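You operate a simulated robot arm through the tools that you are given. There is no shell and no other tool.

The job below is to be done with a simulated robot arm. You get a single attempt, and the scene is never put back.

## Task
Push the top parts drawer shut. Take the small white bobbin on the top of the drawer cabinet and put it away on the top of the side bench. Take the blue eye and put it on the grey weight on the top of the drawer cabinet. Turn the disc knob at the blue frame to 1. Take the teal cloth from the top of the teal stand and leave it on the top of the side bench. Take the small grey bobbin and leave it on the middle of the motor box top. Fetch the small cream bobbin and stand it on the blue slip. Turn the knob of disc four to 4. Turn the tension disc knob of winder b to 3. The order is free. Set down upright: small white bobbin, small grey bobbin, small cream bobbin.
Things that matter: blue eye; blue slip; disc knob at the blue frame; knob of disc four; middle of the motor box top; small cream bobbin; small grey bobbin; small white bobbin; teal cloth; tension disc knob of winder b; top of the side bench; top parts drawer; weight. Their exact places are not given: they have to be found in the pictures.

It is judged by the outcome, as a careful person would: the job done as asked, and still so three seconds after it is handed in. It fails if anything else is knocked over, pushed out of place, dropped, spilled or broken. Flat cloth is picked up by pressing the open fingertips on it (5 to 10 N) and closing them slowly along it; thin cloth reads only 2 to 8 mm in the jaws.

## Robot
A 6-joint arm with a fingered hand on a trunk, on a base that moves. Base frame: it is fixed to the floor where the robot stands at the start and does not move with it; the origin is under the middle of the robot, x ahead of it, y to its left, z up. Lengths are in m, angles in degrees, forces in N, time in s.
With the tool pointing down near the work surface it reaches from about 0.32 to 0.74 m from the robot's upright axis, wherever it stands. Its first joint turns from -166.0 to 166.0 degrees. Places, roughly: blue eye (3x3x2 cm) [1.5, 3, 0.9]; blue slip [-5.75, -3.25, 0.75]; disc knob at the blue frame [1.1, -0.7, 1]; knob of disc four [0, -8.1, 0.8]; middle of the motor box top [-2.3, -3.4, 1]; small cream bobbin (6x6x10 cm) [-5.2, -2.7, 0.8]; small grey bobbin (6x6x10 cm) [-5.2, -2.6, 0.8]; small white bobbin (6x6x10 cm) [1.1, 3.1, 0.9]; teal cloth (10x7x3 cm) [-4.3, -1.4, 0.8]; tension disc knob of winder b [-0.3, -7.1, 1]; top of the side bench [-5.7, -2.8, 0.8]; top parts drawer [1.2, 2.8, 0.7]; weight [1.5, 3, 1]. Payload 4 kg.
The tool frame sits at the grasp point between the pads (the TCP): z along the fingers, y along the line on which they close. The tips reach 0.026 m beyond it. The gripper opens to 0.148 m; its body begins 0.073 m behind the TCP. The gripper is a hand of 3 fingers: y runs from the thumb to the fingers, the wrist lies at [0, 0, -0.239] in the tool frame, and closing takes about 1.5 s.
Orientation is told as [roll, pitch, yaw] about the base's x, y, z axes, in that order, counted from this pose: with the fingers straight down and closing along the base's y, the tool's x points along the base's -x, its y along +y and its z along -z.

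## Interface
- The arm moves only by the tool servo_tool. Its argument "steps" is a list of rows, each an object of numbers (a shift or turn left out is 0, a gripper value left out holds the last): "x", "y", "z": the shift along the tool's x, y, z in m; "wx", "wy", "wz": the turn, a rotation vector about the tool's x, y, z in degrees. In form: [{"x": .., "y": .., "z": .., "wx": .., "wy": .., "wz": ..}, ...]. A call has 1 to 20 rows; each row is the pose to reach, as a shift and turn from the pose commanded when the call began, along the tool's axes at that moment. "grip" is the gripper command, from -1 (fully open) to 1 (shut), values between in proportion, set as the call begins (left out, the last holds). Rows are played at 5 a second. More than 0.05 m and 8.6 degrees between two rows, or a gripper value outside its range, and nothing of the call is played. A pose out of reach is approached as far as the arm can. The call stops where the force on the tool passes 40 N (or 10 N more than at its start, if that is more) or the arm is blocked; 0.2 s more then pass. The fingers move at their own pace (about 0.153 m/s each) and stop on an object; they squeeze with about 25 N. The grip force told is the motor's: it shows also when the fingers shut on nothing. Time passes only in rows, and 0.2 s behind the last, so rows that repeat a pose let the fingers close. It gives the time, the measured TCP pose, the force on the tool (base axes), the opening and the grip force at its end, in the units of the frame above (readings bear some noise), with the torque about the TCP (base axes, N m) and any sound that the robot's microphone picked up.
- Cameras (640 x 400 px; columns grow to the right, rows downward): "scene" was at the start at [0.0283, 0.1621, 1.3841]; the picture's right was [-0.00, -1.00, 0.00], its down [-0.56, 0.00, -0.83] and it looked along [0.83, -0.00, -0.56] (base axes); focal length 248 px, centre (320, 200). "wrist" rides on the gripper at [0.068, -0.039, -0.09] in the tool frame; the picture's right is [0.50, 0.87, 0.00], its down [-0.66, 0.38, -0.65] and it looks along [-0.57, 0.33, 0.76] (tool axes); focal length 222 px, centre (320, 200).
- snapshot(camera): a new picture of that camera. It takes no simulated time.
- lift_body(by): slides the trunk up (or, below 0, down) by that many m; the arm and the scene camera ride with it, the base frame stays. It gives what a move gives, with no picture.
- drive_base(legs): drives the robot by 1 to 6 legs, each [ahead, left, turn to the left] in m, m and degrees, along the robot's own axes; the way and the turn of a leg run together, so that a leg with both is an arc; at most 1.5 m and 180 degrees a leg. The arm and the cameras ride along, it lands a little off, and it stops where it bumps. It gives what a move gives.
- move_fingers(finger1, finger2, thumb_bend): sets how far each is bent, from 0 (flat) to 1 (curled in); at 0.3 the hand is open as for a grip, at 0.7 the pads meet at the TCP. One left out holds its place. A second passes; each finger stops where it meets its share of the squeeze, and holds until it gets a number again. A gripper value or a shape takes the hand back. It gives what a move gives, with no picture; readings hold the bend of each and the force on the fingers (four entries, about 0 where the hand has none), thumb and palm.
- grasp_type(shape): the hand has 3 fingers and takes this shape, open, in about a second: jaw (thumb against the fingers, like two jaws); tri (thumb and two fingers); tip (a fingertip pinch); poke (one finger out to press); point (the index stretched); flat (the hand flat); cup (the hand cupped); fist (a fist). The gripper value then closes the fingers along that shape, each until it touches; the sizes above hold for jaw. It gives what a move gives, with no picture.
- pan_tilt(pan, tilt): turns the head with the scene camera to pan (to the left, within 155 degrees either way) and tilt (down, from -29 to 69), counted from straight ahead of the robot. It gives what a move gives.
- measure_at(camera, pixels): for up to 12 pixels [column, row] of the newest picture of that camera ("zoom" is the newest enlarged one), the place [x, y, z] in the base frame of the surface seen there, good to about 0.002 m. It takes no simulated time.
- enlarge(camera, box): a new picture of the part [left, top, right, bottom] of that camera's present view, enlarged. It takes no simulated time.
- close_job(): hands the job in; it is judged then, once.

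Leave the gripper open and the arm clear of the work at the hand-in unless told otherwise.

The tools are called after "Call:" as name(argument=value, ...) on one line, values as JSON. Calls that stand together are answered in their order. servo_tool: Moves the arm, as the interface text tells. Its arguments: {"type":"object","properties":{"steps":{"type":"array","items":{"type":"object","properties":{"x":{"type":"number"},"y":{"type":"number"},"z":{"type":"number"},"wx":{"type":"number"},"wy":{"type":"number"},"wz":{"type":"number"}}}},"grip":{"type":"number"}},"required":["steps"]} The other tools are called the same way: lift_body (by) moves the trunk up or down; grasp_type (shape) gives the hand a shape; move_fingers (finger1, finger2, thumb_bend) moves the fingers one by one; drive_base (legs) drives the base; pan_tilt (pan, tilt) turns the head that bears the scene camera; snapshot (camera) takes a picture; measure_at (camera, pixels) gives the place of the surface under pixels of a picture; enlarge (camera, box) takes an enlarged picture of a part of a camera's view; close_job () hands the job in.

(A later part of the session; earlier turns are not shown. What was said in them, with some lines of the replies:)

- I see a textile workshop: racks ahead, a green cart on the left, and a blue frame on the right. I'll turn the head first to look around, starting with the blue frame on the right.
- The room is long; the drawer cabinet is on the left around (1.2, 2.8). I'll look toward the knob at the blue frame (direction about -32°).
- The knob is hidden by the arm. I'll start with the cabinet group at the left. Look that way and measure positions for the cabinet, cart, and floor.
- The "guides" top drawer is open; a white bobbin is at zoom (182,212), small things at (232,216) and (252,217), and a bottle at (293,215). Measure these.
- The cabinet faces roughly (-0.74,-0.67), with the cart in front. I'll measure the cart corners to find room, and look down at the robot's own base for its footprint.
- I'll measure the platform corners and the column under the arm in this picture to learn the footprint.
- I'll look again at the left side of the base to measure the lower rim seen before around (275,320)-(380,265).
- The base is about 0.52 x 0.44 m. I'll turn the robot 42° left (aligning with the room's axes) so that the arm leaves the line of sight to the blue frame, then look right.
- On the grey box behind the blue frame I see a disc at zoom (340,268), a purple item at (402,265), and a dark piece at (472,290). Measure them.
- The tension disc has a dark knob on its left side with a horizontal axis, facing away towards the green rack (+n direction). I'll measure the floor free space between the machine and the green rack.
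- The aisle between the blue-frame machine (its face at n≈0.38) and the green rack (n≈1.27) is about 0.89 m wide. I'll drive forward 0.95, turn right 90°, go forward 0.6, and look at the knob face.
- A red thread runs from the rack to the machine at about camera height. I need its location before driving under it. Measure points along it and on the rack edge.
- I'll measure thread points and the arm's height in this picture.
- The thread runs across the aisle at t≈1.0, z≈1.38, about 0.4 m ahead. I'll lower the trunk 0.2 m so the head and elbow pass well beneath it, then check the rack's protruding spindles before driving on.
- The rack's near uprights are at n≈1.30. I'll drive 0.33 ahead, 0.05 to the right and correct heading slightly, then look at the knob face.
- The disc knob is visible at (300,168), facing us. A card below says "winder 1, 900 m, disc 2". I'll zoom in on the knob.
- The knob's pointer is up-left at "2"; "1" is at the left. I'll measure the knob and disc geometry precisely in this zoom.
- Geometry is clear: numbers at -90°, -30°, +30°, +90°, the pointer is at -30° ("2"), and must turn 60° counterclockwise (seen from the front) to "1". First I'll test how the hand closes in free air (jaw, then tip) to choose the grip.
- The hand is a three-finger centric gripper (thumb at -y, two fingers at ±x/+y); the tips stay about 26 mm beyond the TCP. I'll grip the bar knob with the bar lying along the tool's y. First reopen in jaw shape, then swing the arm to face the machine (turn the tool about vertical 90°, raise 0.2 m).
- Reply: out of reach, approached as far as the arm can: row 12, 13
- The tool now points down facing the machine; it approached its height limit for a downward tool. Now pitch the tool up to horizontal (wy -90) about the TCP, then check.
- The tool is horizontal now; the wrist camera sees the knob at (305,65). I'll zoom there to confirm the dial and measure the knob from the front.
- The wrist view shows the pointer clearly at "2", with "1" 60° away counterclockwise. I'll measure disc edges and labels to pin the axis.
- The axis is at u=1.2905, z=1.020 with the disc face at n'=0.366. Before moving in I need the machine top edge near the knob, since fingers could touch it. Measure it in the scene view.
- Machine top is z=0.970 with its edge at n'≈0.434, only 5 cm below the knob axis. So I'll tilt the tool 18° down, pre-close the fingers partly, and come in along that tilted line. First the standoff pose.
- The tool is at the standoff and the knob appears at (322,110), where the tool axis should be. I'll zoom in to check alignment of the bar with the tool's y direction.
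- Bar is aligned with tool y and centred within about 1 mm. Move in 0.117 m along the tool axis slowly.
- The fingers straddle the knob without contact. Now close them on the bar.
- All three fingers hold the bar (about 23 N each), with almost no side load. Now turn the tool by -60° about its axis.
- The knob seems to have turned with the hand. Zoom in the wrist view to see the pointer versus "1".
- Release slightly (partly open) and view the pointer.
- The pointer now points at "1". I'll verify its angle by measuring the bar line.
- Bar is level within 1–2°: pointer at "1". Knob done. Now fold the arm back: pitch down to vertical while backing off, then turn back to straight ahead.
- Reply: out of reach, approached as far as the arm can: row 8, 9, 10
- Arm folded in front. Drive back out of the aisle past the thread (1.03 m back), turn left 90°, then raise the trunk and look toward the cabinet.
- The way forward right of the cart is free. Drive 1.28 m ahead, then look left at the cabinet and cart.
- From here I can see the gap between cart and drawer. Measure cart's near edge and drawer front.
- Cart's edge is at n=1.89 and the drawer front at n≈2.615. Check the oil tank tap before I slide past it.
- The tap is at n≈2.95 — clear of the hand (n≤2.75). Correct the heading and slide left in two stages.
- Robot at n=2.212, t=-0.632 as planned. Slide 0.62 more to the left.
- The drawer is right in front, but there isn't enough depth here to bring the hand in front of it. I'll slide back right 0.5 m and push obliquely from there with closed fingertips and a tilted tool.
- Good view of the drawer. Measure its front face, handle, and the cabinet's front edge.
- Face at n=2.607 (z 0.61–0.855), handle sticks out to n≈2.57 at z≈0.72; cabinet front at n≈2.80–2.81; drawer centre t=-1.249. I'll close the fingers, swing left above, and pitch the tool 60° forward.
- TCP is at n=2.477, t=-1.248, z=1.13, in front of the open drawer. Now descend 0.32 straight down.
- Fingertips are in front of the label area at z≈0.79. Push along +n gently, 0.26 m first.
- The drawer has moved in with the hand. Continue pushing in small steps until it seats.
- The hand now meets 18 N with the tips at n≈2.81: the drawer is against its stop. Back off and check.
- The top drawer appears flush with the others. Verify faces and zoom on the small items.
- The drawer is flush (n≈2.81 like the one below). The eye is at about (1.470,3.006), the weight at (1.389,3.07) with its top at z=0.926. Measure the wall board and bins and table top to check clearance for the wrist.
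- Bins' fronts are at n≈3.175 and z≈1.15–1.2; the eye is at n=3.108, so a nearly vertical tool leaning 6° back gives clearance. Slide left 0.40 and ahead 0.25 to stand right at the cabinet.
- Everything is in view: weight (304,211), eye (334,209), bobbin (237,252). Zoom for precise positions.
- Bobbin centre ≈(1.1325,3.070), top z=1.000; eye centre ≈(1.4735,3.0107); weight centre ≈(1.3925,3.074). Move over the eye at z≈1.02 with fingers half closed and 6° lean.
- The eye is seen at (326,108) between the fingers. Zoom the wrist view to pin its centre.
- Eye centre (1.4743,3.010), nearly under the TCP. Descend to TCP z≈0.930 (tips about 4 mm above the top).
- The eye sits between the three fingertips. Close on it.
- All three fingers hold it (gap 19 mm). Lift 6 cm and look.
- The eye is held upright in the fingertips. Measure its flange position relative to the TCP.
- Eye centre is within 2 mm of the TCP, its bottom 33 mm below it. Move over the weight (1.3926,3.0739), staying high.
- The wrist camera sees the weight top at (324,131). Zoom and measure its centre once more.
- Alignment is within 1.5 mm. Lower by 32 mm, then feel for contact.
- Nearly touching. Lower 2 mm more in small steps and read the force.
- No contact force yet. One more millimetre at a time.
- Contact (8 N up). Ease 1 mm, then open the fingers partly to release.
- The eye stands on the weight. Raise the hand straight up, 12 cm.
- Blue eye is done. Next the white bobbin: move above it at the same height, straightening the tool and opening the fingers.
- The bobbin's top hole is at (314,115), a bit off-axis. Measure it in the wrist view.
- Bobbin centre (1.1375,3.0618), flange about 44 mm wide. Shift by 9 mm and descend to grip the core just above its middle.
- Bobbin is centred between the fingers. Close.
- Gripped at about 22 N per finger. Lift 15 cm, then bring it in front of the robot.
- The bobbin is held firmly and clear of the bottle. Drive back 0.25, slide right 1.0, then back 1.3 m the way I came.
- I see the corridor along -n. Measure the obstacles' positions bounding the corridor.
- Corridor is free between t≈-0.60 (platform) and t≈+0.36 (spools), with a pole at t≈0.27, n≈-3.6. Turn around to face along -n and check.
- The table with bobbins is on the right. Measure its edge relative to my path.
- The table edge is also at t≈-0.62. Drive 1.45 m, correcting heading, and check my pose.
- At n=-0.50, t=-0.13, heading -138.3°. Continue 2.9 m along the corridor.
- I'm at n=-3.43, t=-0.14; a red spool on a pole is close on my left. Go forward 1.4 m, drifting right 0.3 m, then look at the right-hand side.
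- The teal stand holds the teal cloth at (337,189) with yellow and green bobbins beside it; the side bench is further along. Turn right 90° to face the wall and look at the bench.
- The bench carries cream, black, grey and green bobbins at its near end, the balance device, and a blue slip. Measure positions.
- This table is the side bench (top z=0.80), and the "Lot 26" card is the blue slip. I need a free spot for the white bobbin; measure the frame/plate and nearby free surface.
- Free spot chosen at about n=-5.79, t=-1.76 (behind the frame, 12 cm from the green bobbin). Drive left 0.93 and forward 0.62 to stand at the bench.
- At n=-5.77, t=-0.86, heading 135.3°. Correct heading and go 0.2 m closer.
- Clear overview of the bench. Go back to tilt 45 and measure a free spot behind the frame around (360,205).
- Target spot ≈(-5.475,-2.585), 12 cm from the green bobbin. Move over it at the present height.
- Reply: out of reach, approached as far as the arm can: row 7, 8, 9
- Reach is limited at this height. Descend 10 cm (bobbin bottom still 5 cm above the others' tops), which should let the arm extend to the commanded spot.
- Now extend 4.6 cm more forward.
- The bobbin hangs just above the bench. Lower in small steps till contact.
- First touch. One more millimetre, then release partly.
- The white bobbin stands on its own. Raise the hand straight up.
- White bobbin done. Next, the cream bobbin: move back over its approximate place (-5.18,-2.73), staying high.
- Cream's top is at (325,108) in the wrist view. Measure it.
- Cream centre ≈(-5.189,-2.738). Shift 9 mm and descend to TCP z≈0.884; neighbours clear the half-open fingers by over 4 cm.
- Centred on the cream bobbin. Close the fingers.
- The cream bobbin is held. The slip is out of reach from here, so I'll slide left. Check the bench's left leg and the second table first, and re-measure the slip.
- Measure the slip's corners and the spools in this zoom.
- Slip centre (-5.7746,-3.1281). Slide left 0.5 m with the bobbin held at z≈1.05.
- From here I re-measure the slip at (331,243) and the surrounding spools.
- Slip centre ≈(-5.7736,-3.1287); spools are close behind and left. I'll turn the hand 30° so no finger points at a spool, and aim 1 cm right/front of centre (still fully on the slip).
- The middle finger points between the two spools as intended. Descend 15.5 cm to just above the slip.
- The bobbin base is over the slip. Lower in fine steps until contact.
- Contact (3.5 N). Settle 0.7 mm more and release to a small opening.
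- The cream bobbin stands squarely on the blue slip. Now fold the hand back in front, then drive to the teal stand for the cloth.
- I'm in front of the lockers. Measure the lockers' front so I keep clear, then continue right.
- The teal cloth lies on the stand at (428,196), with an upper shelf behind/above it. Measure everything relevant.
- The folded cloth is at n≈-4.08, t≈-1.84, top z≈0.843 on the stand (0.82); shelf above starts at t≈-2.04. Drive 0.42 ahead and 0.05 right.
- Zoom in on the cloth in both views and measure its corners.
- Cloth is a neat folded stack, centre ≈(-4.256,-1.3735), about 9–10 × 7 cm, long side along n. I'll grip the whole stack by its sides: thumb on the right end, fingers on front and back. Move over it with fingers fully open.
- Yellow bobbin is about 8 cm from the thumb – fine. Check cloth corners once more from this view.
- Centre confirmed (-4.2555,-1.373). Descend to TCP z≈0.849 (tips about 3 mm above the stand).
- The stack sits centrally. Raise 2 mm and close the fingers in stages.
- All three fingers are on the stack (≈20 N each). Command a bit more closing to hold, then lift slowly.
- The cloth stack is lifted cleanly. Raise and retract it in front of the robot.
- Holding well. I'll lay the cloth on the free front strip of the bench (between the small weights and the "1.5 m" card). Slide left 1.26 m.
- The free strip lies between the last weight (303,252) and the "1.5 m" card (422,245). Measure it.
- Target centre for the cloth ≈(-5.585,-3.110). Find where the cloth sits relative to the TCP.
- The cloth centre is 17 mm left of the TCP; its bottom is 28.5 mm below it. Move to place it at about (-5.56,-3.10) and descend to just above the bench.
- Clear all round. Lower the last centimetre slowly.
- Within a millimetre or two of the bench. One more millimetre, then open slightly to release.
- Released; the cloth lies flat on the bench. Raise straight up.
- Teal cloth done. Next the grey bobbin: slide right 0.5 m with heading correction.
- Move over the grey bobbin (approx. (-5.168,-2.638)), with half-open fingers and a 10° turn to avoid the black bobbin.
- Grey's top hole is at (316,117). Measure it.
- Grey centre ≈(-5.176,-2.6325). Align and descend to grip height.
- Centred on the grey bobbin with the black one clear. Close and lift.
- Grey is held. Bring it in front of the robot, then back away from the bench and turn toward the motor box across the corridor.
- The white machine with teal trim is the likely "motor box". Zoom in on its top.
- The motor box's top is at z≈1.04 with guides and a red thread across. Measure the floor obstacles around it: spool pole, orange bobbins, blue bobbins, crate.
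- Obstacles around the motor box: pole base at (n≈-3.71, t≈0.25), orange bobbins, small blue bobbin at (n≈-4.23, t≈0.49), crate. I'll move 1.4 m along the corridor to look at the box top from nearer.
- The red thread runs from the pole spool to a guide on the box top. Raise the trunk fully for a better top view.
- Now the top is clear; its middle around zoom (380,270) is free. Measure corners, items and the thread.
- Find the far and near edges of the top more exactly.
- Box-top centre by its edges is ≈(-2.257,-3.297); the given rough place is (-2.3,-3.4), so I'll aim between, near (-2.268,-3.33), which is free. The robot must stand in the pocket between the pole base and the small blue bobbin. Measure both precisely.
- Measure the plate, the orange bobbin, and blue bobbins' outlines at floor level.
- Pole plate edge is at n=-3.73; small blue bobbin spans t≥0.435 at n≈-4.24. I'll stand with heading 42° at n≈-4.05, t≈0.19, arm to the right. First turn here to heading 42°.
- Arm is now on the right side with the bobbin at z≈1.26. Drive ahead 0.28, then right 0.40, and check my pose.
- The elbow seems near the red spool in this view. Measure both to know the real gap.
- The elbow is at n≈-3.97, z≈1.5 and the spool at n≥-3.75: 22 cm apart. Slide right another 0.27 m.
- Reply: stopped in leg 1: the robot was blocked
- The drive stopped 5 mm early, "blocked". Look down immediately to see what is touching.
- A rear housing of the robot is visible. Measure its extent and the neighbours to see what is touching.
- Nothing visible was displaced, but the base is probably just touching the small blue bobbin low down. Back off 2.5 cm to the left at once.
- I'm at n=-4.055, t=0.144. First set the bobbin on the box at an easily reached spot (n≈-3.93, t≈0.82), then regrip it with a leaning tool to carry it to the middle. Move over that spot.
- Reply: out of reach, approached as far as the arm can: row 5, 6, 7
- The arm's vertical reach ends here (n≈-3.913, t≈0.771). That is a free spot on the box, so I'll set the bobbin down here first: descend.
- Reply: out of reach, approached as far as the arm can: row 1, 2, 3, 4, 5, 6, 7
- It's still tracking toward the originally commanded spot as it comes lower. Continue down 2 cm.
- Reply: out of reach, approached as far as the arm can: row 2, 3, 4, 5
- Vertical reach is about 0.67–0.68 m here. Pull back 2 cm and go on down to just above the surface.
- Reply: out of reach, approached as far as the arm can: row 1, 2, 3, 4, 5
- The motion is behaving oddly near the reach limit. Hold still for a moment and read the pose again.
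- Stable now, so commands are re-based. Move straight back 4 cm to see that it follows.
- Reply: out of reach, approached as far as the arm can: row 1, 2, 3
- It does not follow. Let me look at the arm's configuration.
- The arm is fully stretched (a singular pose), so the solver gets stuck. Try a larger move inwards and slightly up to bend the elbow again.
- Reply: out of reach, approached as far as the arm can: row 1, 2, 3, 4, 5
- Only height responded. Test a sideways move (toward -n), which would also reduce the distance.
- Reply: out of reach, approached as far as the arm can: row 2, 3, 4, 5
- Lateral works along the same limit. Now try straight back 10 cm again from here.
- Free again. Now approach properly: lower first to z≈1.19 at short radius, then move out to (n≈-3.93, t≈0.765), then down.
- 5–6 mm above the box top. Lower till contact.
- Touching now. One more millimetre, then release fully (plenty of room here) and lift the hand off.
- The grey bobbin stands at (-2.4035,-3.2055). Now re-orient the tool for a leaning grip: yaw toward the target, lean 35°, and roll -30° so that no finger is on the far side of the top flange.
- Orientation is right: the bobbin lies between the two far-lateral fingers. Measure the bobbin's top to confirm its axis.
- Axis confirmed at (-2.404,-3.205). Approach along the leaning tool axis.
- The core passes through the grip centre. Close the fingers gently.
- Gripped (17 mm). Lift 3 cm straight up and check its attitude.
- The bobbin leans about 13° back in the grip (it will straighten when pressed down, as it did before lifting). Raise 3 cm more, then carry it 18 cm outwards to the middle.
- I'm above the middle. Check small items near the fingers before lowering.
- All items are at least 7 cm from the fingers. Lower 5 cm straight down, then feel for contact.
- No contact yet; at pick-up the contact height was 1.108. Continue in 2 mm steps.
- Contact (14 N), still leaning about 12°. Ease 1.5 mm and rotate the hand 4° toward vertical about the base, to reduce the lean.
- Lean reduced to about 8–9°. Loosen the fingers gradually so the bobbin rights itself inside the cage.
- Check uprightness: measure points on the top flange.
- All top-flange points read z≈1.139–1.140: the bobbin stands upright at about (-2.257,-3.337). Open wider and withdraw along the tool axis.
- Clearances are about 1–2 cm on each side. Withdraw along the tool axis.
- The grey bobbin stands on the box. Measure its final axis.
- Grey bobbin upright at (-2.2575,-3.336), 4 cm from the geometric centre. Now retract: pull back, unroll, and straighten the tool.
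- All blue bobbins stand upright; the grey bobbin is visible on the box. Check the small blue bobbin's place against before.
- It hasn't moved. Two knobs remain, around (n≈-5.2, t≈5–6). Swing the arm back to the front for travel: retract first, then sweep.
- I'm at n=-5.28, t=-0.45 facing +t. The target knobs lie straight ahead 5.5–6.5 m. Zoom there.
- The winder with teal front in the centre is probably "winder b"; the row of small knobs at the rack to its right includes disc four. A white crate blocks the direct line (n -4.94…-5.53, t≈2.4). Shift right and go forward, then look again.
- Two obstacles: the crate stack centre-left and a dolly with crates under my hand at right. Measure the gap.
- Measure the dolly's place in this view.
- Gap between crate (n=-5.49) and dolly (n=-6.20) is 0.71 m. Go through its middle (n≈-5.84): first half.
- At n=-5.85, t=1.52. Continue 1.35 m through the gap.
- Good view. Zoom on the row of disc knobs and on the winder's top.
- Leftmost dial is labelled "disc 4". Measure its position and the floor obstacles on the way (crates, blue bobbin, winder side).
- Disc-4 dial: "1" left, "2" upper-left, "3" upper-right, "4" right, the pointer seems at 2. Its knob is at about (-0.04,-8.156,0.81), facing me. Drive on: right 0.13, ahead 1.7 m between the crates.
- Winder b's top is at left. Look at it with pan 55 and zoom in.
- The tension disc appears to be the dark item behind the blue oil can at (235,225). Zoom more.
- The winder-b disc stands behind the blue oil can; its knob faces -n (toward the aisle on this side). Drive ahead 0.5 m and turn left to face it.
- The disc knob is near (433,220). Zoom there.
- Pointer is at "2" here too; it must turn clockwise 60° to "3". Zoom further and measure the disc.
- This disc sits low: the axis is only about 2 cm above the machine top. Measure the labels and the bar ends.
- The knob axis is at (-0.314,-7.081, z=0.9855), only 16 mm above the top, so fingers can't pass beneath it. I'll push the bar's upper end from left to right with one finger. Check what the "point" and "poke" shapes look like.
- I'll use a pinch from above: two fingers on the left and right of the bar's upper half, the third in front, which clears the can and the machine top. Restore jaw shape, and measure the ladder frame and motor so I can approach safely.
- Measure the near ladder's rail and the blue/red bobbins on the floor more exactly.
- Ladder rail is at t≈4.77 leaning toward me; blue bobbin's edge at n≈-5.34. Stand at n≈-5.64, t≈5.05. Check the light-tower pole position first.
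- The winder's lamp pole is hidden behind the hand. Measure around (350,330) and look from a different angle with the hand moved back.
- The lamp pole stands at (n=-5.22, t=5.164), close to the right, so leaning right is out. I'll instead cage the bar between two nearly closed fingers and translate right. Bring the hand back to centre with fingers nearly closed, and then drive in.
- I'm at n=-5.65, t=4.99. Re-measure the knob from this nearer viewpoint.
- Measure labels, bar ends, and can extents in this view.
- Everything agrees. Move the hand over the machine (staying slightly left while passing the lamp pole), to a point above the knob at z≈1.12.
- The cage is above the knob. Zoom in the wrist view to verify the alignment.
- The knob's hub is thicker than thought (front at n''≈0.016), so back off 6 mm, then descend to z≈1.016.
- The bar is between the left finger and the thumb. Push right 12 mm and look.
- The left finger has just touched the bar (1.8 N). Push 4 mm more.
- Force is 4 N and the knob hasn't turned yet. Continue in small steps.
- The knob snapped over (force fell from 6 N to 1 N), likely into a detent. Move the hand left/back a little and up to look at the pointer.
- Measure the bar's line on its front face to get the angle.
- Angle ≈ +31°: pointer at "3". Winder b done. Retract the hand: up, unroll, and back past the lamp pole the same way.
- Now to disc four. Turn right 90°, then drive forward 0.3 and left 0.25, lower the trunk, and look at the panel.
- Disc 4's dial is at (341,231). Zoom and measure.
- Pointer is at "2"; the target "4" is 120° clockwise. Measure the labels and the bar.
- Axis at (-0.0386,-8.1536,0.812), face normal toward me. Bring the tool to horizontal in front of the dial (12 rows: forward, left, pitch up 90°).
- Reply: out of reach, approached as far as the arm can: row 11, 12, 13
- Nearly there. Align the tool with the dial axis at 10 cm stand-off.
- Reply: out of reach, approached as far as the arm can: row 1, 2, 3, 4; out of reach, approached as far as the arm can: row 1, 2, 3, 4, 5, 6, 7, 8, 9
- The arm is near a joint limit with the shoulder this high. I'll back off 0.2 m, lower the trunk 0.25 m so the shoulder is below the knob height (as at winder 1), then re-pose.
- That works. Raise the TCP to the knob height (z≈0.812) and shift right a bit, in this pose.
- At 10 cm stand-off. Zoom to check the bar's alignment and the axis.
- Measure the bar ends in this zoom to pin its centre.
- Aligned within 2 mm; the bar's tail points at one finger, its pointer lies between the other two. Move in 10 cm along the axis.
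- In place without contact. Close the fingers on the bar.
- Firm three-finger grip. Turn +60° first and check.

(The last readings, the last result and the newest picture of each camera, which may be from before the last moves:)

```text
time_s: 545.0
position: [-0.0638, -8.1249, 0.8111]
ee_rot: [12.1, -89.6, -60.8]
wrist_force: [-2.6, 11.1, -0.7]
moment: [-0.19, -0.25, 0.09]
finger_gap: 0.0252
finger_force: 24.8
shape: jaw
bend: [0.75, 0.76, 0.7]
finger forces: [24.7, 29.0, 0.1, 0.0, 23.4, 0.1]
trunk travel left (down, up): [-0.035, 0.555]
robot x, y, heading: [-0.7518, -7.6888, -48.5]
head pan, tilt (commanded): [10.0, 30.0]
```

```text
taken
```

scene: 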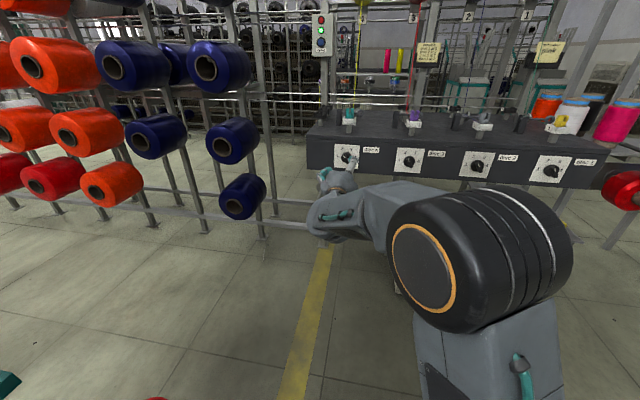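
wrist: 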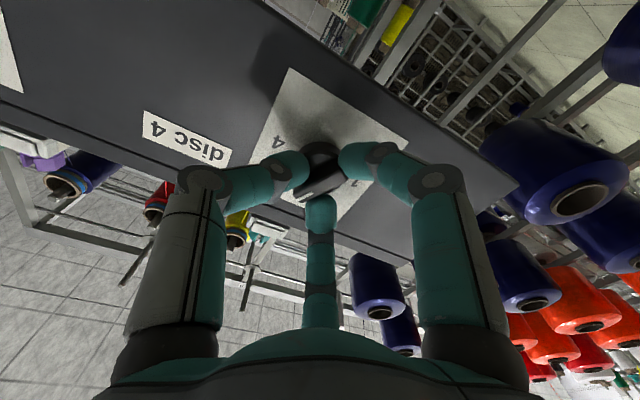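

The knob follows. Continue with another +60°.

Call:
servo_tool(steps=[{"wz": 7.5}, {"wz": 15}, {"wz": 22.5}, {"wz": 30}, {"wz": 37.5}, {"wz": 45}, {"wz": 52.5}, {"wz": 60}, {"wz": 60}, {"wz": 60}])

Call:
snapshot(camera="wrist")

Call:
enlarge(camera="wrist", box=[260, 100, 380, 220])

```text
time_s: 547.2
position: [-0.0642, -8.1274, 0.811]
ee_rot: [89.7, -30.0, -138.4]
wrist_force: [3.3, 10.5, 5.6]
moment: [-0.28, -0.25, -0.03]
finger_gap: 0.0242
finger_force: 24.5
shape: jaw
bend: [0.75, 0.76, 0.7]
finger forces: [27.3, 28.4, 0.1, 0.2, 17.2, 0.0]
trunk travel left (down, up): [-0.035, 0.555]
robot x, y, heading: [-0.7508, -7.6915, -48.7]
head pan, tilt (commanded): [10.0, 30.0]
```

```text
taken
```

wrist: 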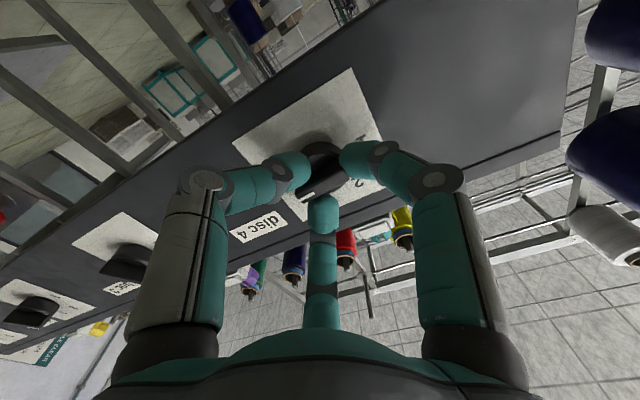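

```text
3.33 times, centred on (320, 160) of wrist
```

zoom: 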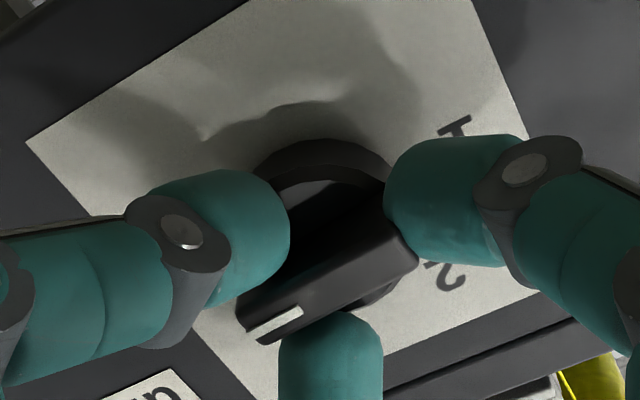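

Release and back off to see the pointer.

Call:
servo_tool(steps=[{"z": 0}, {"z": 0}, {"z": 0}, {"z": 0}], grip=0.15)

Call:
servo_tool(steps=[{"z": -0.02}, {"z": -0.04}, {"z": -0.06}, {"z": -0.08}, {"z": -0.1}, {"z": -0.1}])

Call:
enlarge(camera="wrist", box=[272, 60, 368, 150])

Call:
measure_at(camera="zoom", pixels=[[270, 300], [300, 280], [320, 265], [350, 245], [375, 230]])

```text
time_s: 548.2
position: [-0.063, -8.1274, 0.8111]
ee_rot: [89.5, -29.9, -138.5]
wrist_force: [0.3, -0.4, -0.3]
moment: [-0.03, 0.0, -0.02]
finger_gap: 0.0626
finger_force: 0.0
shape: jaw
bend: [0.77, 0.77, 0.7]
finger forces: [0.0, 0.0, 0.1, 0.0, 0.0, 0.0]
trunk travel left (down, up): [-0.035, 0.555]
robot x, y, heading: [-0.7512, -7.6891, -48.7]
head pan, tilt (commanded): [10.0, 30.0]
```

```text
time_s: 549.6
position: [-0.1314, -8.0524, 0.8113]
ee_rot: [89.5, -30.0, -138.5]
wrist_force: [0.6, 0.1, 0.7]
moment: [0.01, -0.02, 0.0]
finger_gap: 0.0624
finger_force: 0.0
shape: jaw
bend: [0.77, 0.77, 0.7]
finger forces: [0.0, 0.1, 0.0, 0.0, 0.1, 0.1]
trunk travel left (down, up): [-0.035, 0.555]
robot x, y, heading: [-0.7486, -7.6916, -48.5]
head pan, tilt (commanded): [10.0, 30.0]
```

```text
4.44 times, centred on (320, 105) of wrist
```

zoom: 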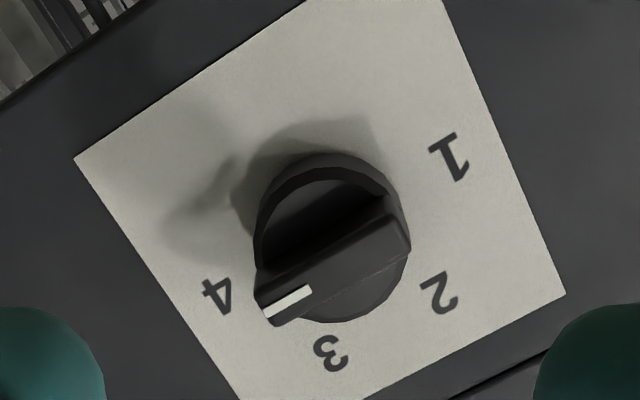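

```text
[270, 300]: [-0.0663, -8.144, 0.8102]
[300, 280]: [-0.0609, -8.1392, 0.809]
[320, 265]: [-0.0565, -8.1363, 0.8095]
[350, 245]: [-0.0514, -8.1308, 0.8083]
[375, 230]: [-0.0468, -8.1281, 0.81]
```

The bar is level and points to "4". All jobs are done; back away from the panel, open the gripper, and take a last look.

Call:
drive_base(legs=[[-0.3, 0, 0]])

Call:
servo_tool(steps=[{"wz": -7.5}, {"wz": -15}, {"wz": -22.5}, {"wz": -30}, {"wz": -37.5}, {"wz": -45}, {"wz": -52.5}, {"wz": -60}, {"wz": -60}], grip=-1)

Call:
pan_tilt(pan=15, tilt=15)

Call:
snapshot(camera="scene")

Call:
enlarge(camera="scene", box=[280, 130, 360, 190])

```text
time_s: 551.7
position: [-0.329, -7.8192, 0.8114]
ee_rot: [89.7, -30.0, -137.7]
wrist_force: [-0.5, -0.2, -0.5]
moment: [-0.01, 0.04, 0.0]
finger_gap: 0.0627
finger_force: 0.0
shape: jaw
bend: [0.77, 0.77, 0.7]
finger forces: [0.0, 0.1, 0.1, 0.1, 0.0, 0.0]
trunk travel left (down, up): [-0.035, 0.555]
robot x, y, heading: [-0.958, -7.4647, -47.7]
head pan, tilt (commanded): [10.0, 30.0]
```

```text
time_s: 553.7
position: [-0.3301, -7.817, 0.8124]
ee_rot: [-13.0, -89.6, -34.9]
wrist_force: [-0.4, -0.6, 0.3]
moment: [-0.02, 0.01, -0.01]
finger_gap: 0.1479
finger_force: 0.0
shape: jaw
bend: [0.3, 0.3, 0.3]
finger forces: [0.0, 0.0, 0.0, 0.1, 0.0, 0.0]
trunk travel left (down, up): [-0.035, 0.555]
robot x, y, heading: [-0.9569, -7.466, -47.7]
head pan, tilt (commanded): [10.0, 30.0]
```

```text
time_s: 554.5
position: [-0.3297, -7.8185, 0.8107]
ee_rot: [0.6, -89.6, -48.6]
wrist_force: [0.1, 0.0, -0.2]
moment: [0.0, 0.02, -0.03]
finger_gap: 0.1478
finger_force: 0.1
shape: jaw
bend: [0.3, 0.3, 0.3]
finger forces: [0.0, 0.0, 0.0, 0.1, 0.0, 0.0]
trunk travel left (down, up): [-0.035, 0.555]
robot x, y, heading: [-0.9568, -7.4619, -47.5]
head pan, tilt (commanded): [15.0, 15.0]
```

```text
taken
```

scene: 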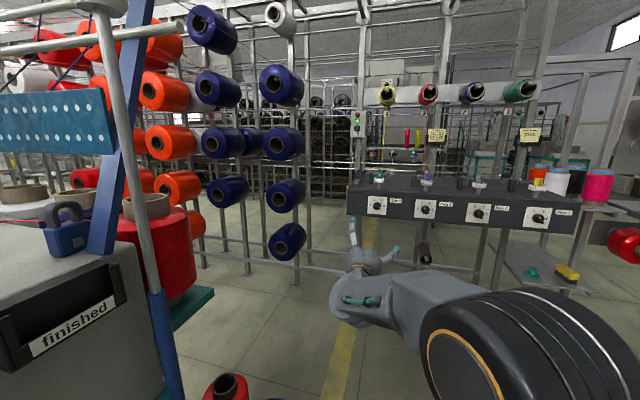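

```text
6.67 times, centred on (320, 160) of scene
```

zoom: 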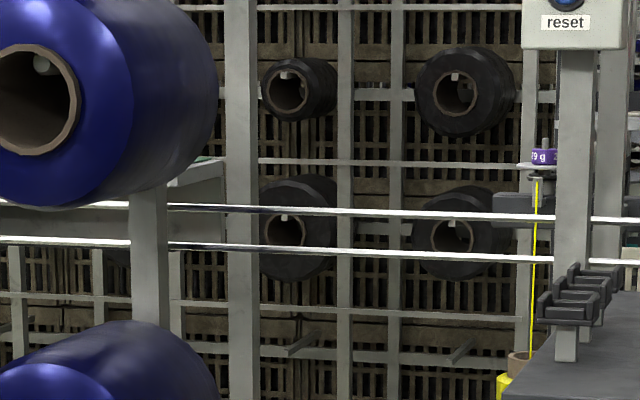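

Confirm disc 4 and its neighbours once more.

Call:
enlarge(camera="scene", box=[350, 180, 450, 240])

Call:
pan_tilt(pan=85, tilt=25)

Call:
snapshot(camera="scene")

```text
6.40 times, centred on (400, 210) of scene
```

zoom: 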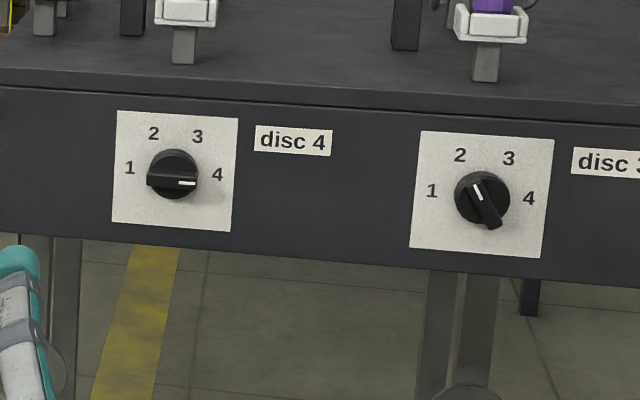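

```text
time_s: 555.9
position: [-0.3296, -7.8171, 0.8116]
ee_rot: [0.7, -89.7, -48.6]
wrist_force: [0.5, 0.2, -0.2]
moment: [-0.01, 0.0, 0.01]
finger_gap: 0.1479
finger_force: 0.0
shape: jaw
bend: [0.3, 0.3, 0.3]
finger forces: [0.0, 0.0, 0.0, 0.0, 0.0, 0.1]
trunk travel left (down, up): [-0.035, 0.555]
robot x, y, heading: [-0.9558, -7.4643, -47.4]
head pan, tilt (commanded): [85.0, 25.0]
```

```text
taken
```

scene: 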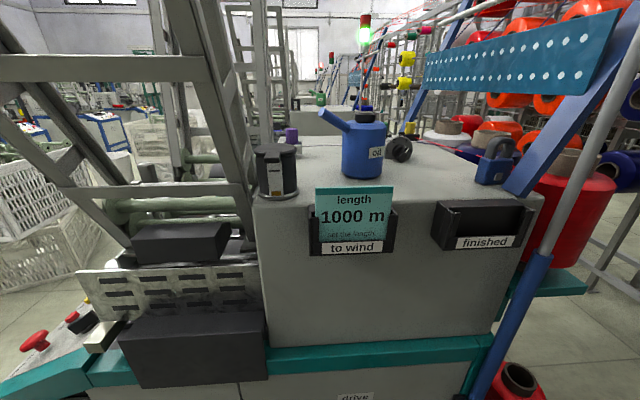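

Disc four reads 4, its neighbours are unchanged, and winder b's top is undisturbed (oil can upright). The gripper is open and the arm is clear of the work, so I'm handing in.

Call:
close_job()

```text
The job is handed in.
```

All nine tasks are done and the job is handed in. The gripper is open and the arm is clear of the work.

- **Top parts drawer:** pushed shut against its stop, flush with the drawer below.
- **White bobbin:** standing upright on the side bench, behind the frame and away from the other bobbins.
- **Blue eye:** standing on the grey weight, a few millimetres off centre but stable.
- **Disc knob at the blue frame:** turned from 2 to 1.
- **Teal cloth:** lying folded on the front of the side bench.
- **Grey bobbin:** upright on the motor box top, about 4 cm from the centre I measured from the box's edges. The rough place given was about 8 cm further from where it stands, so I placed it between the two.
- **Cream bobbin:** upright and fully on the blue "Lot 26" slip.
- **Winder b tension disc knob:** turned from 2 to 3. It snapped over when pushed, and the pointer measured on 3.
- **Disc four knob:** turned from 2 to 4.

While I was approaching the motor box the base stopped, reporting it was blocked, possibly by the small blue bobbin beside it. I backed off at once. The bobbin was still upright and in the same place within a few millimetres when I checked it afterwards.
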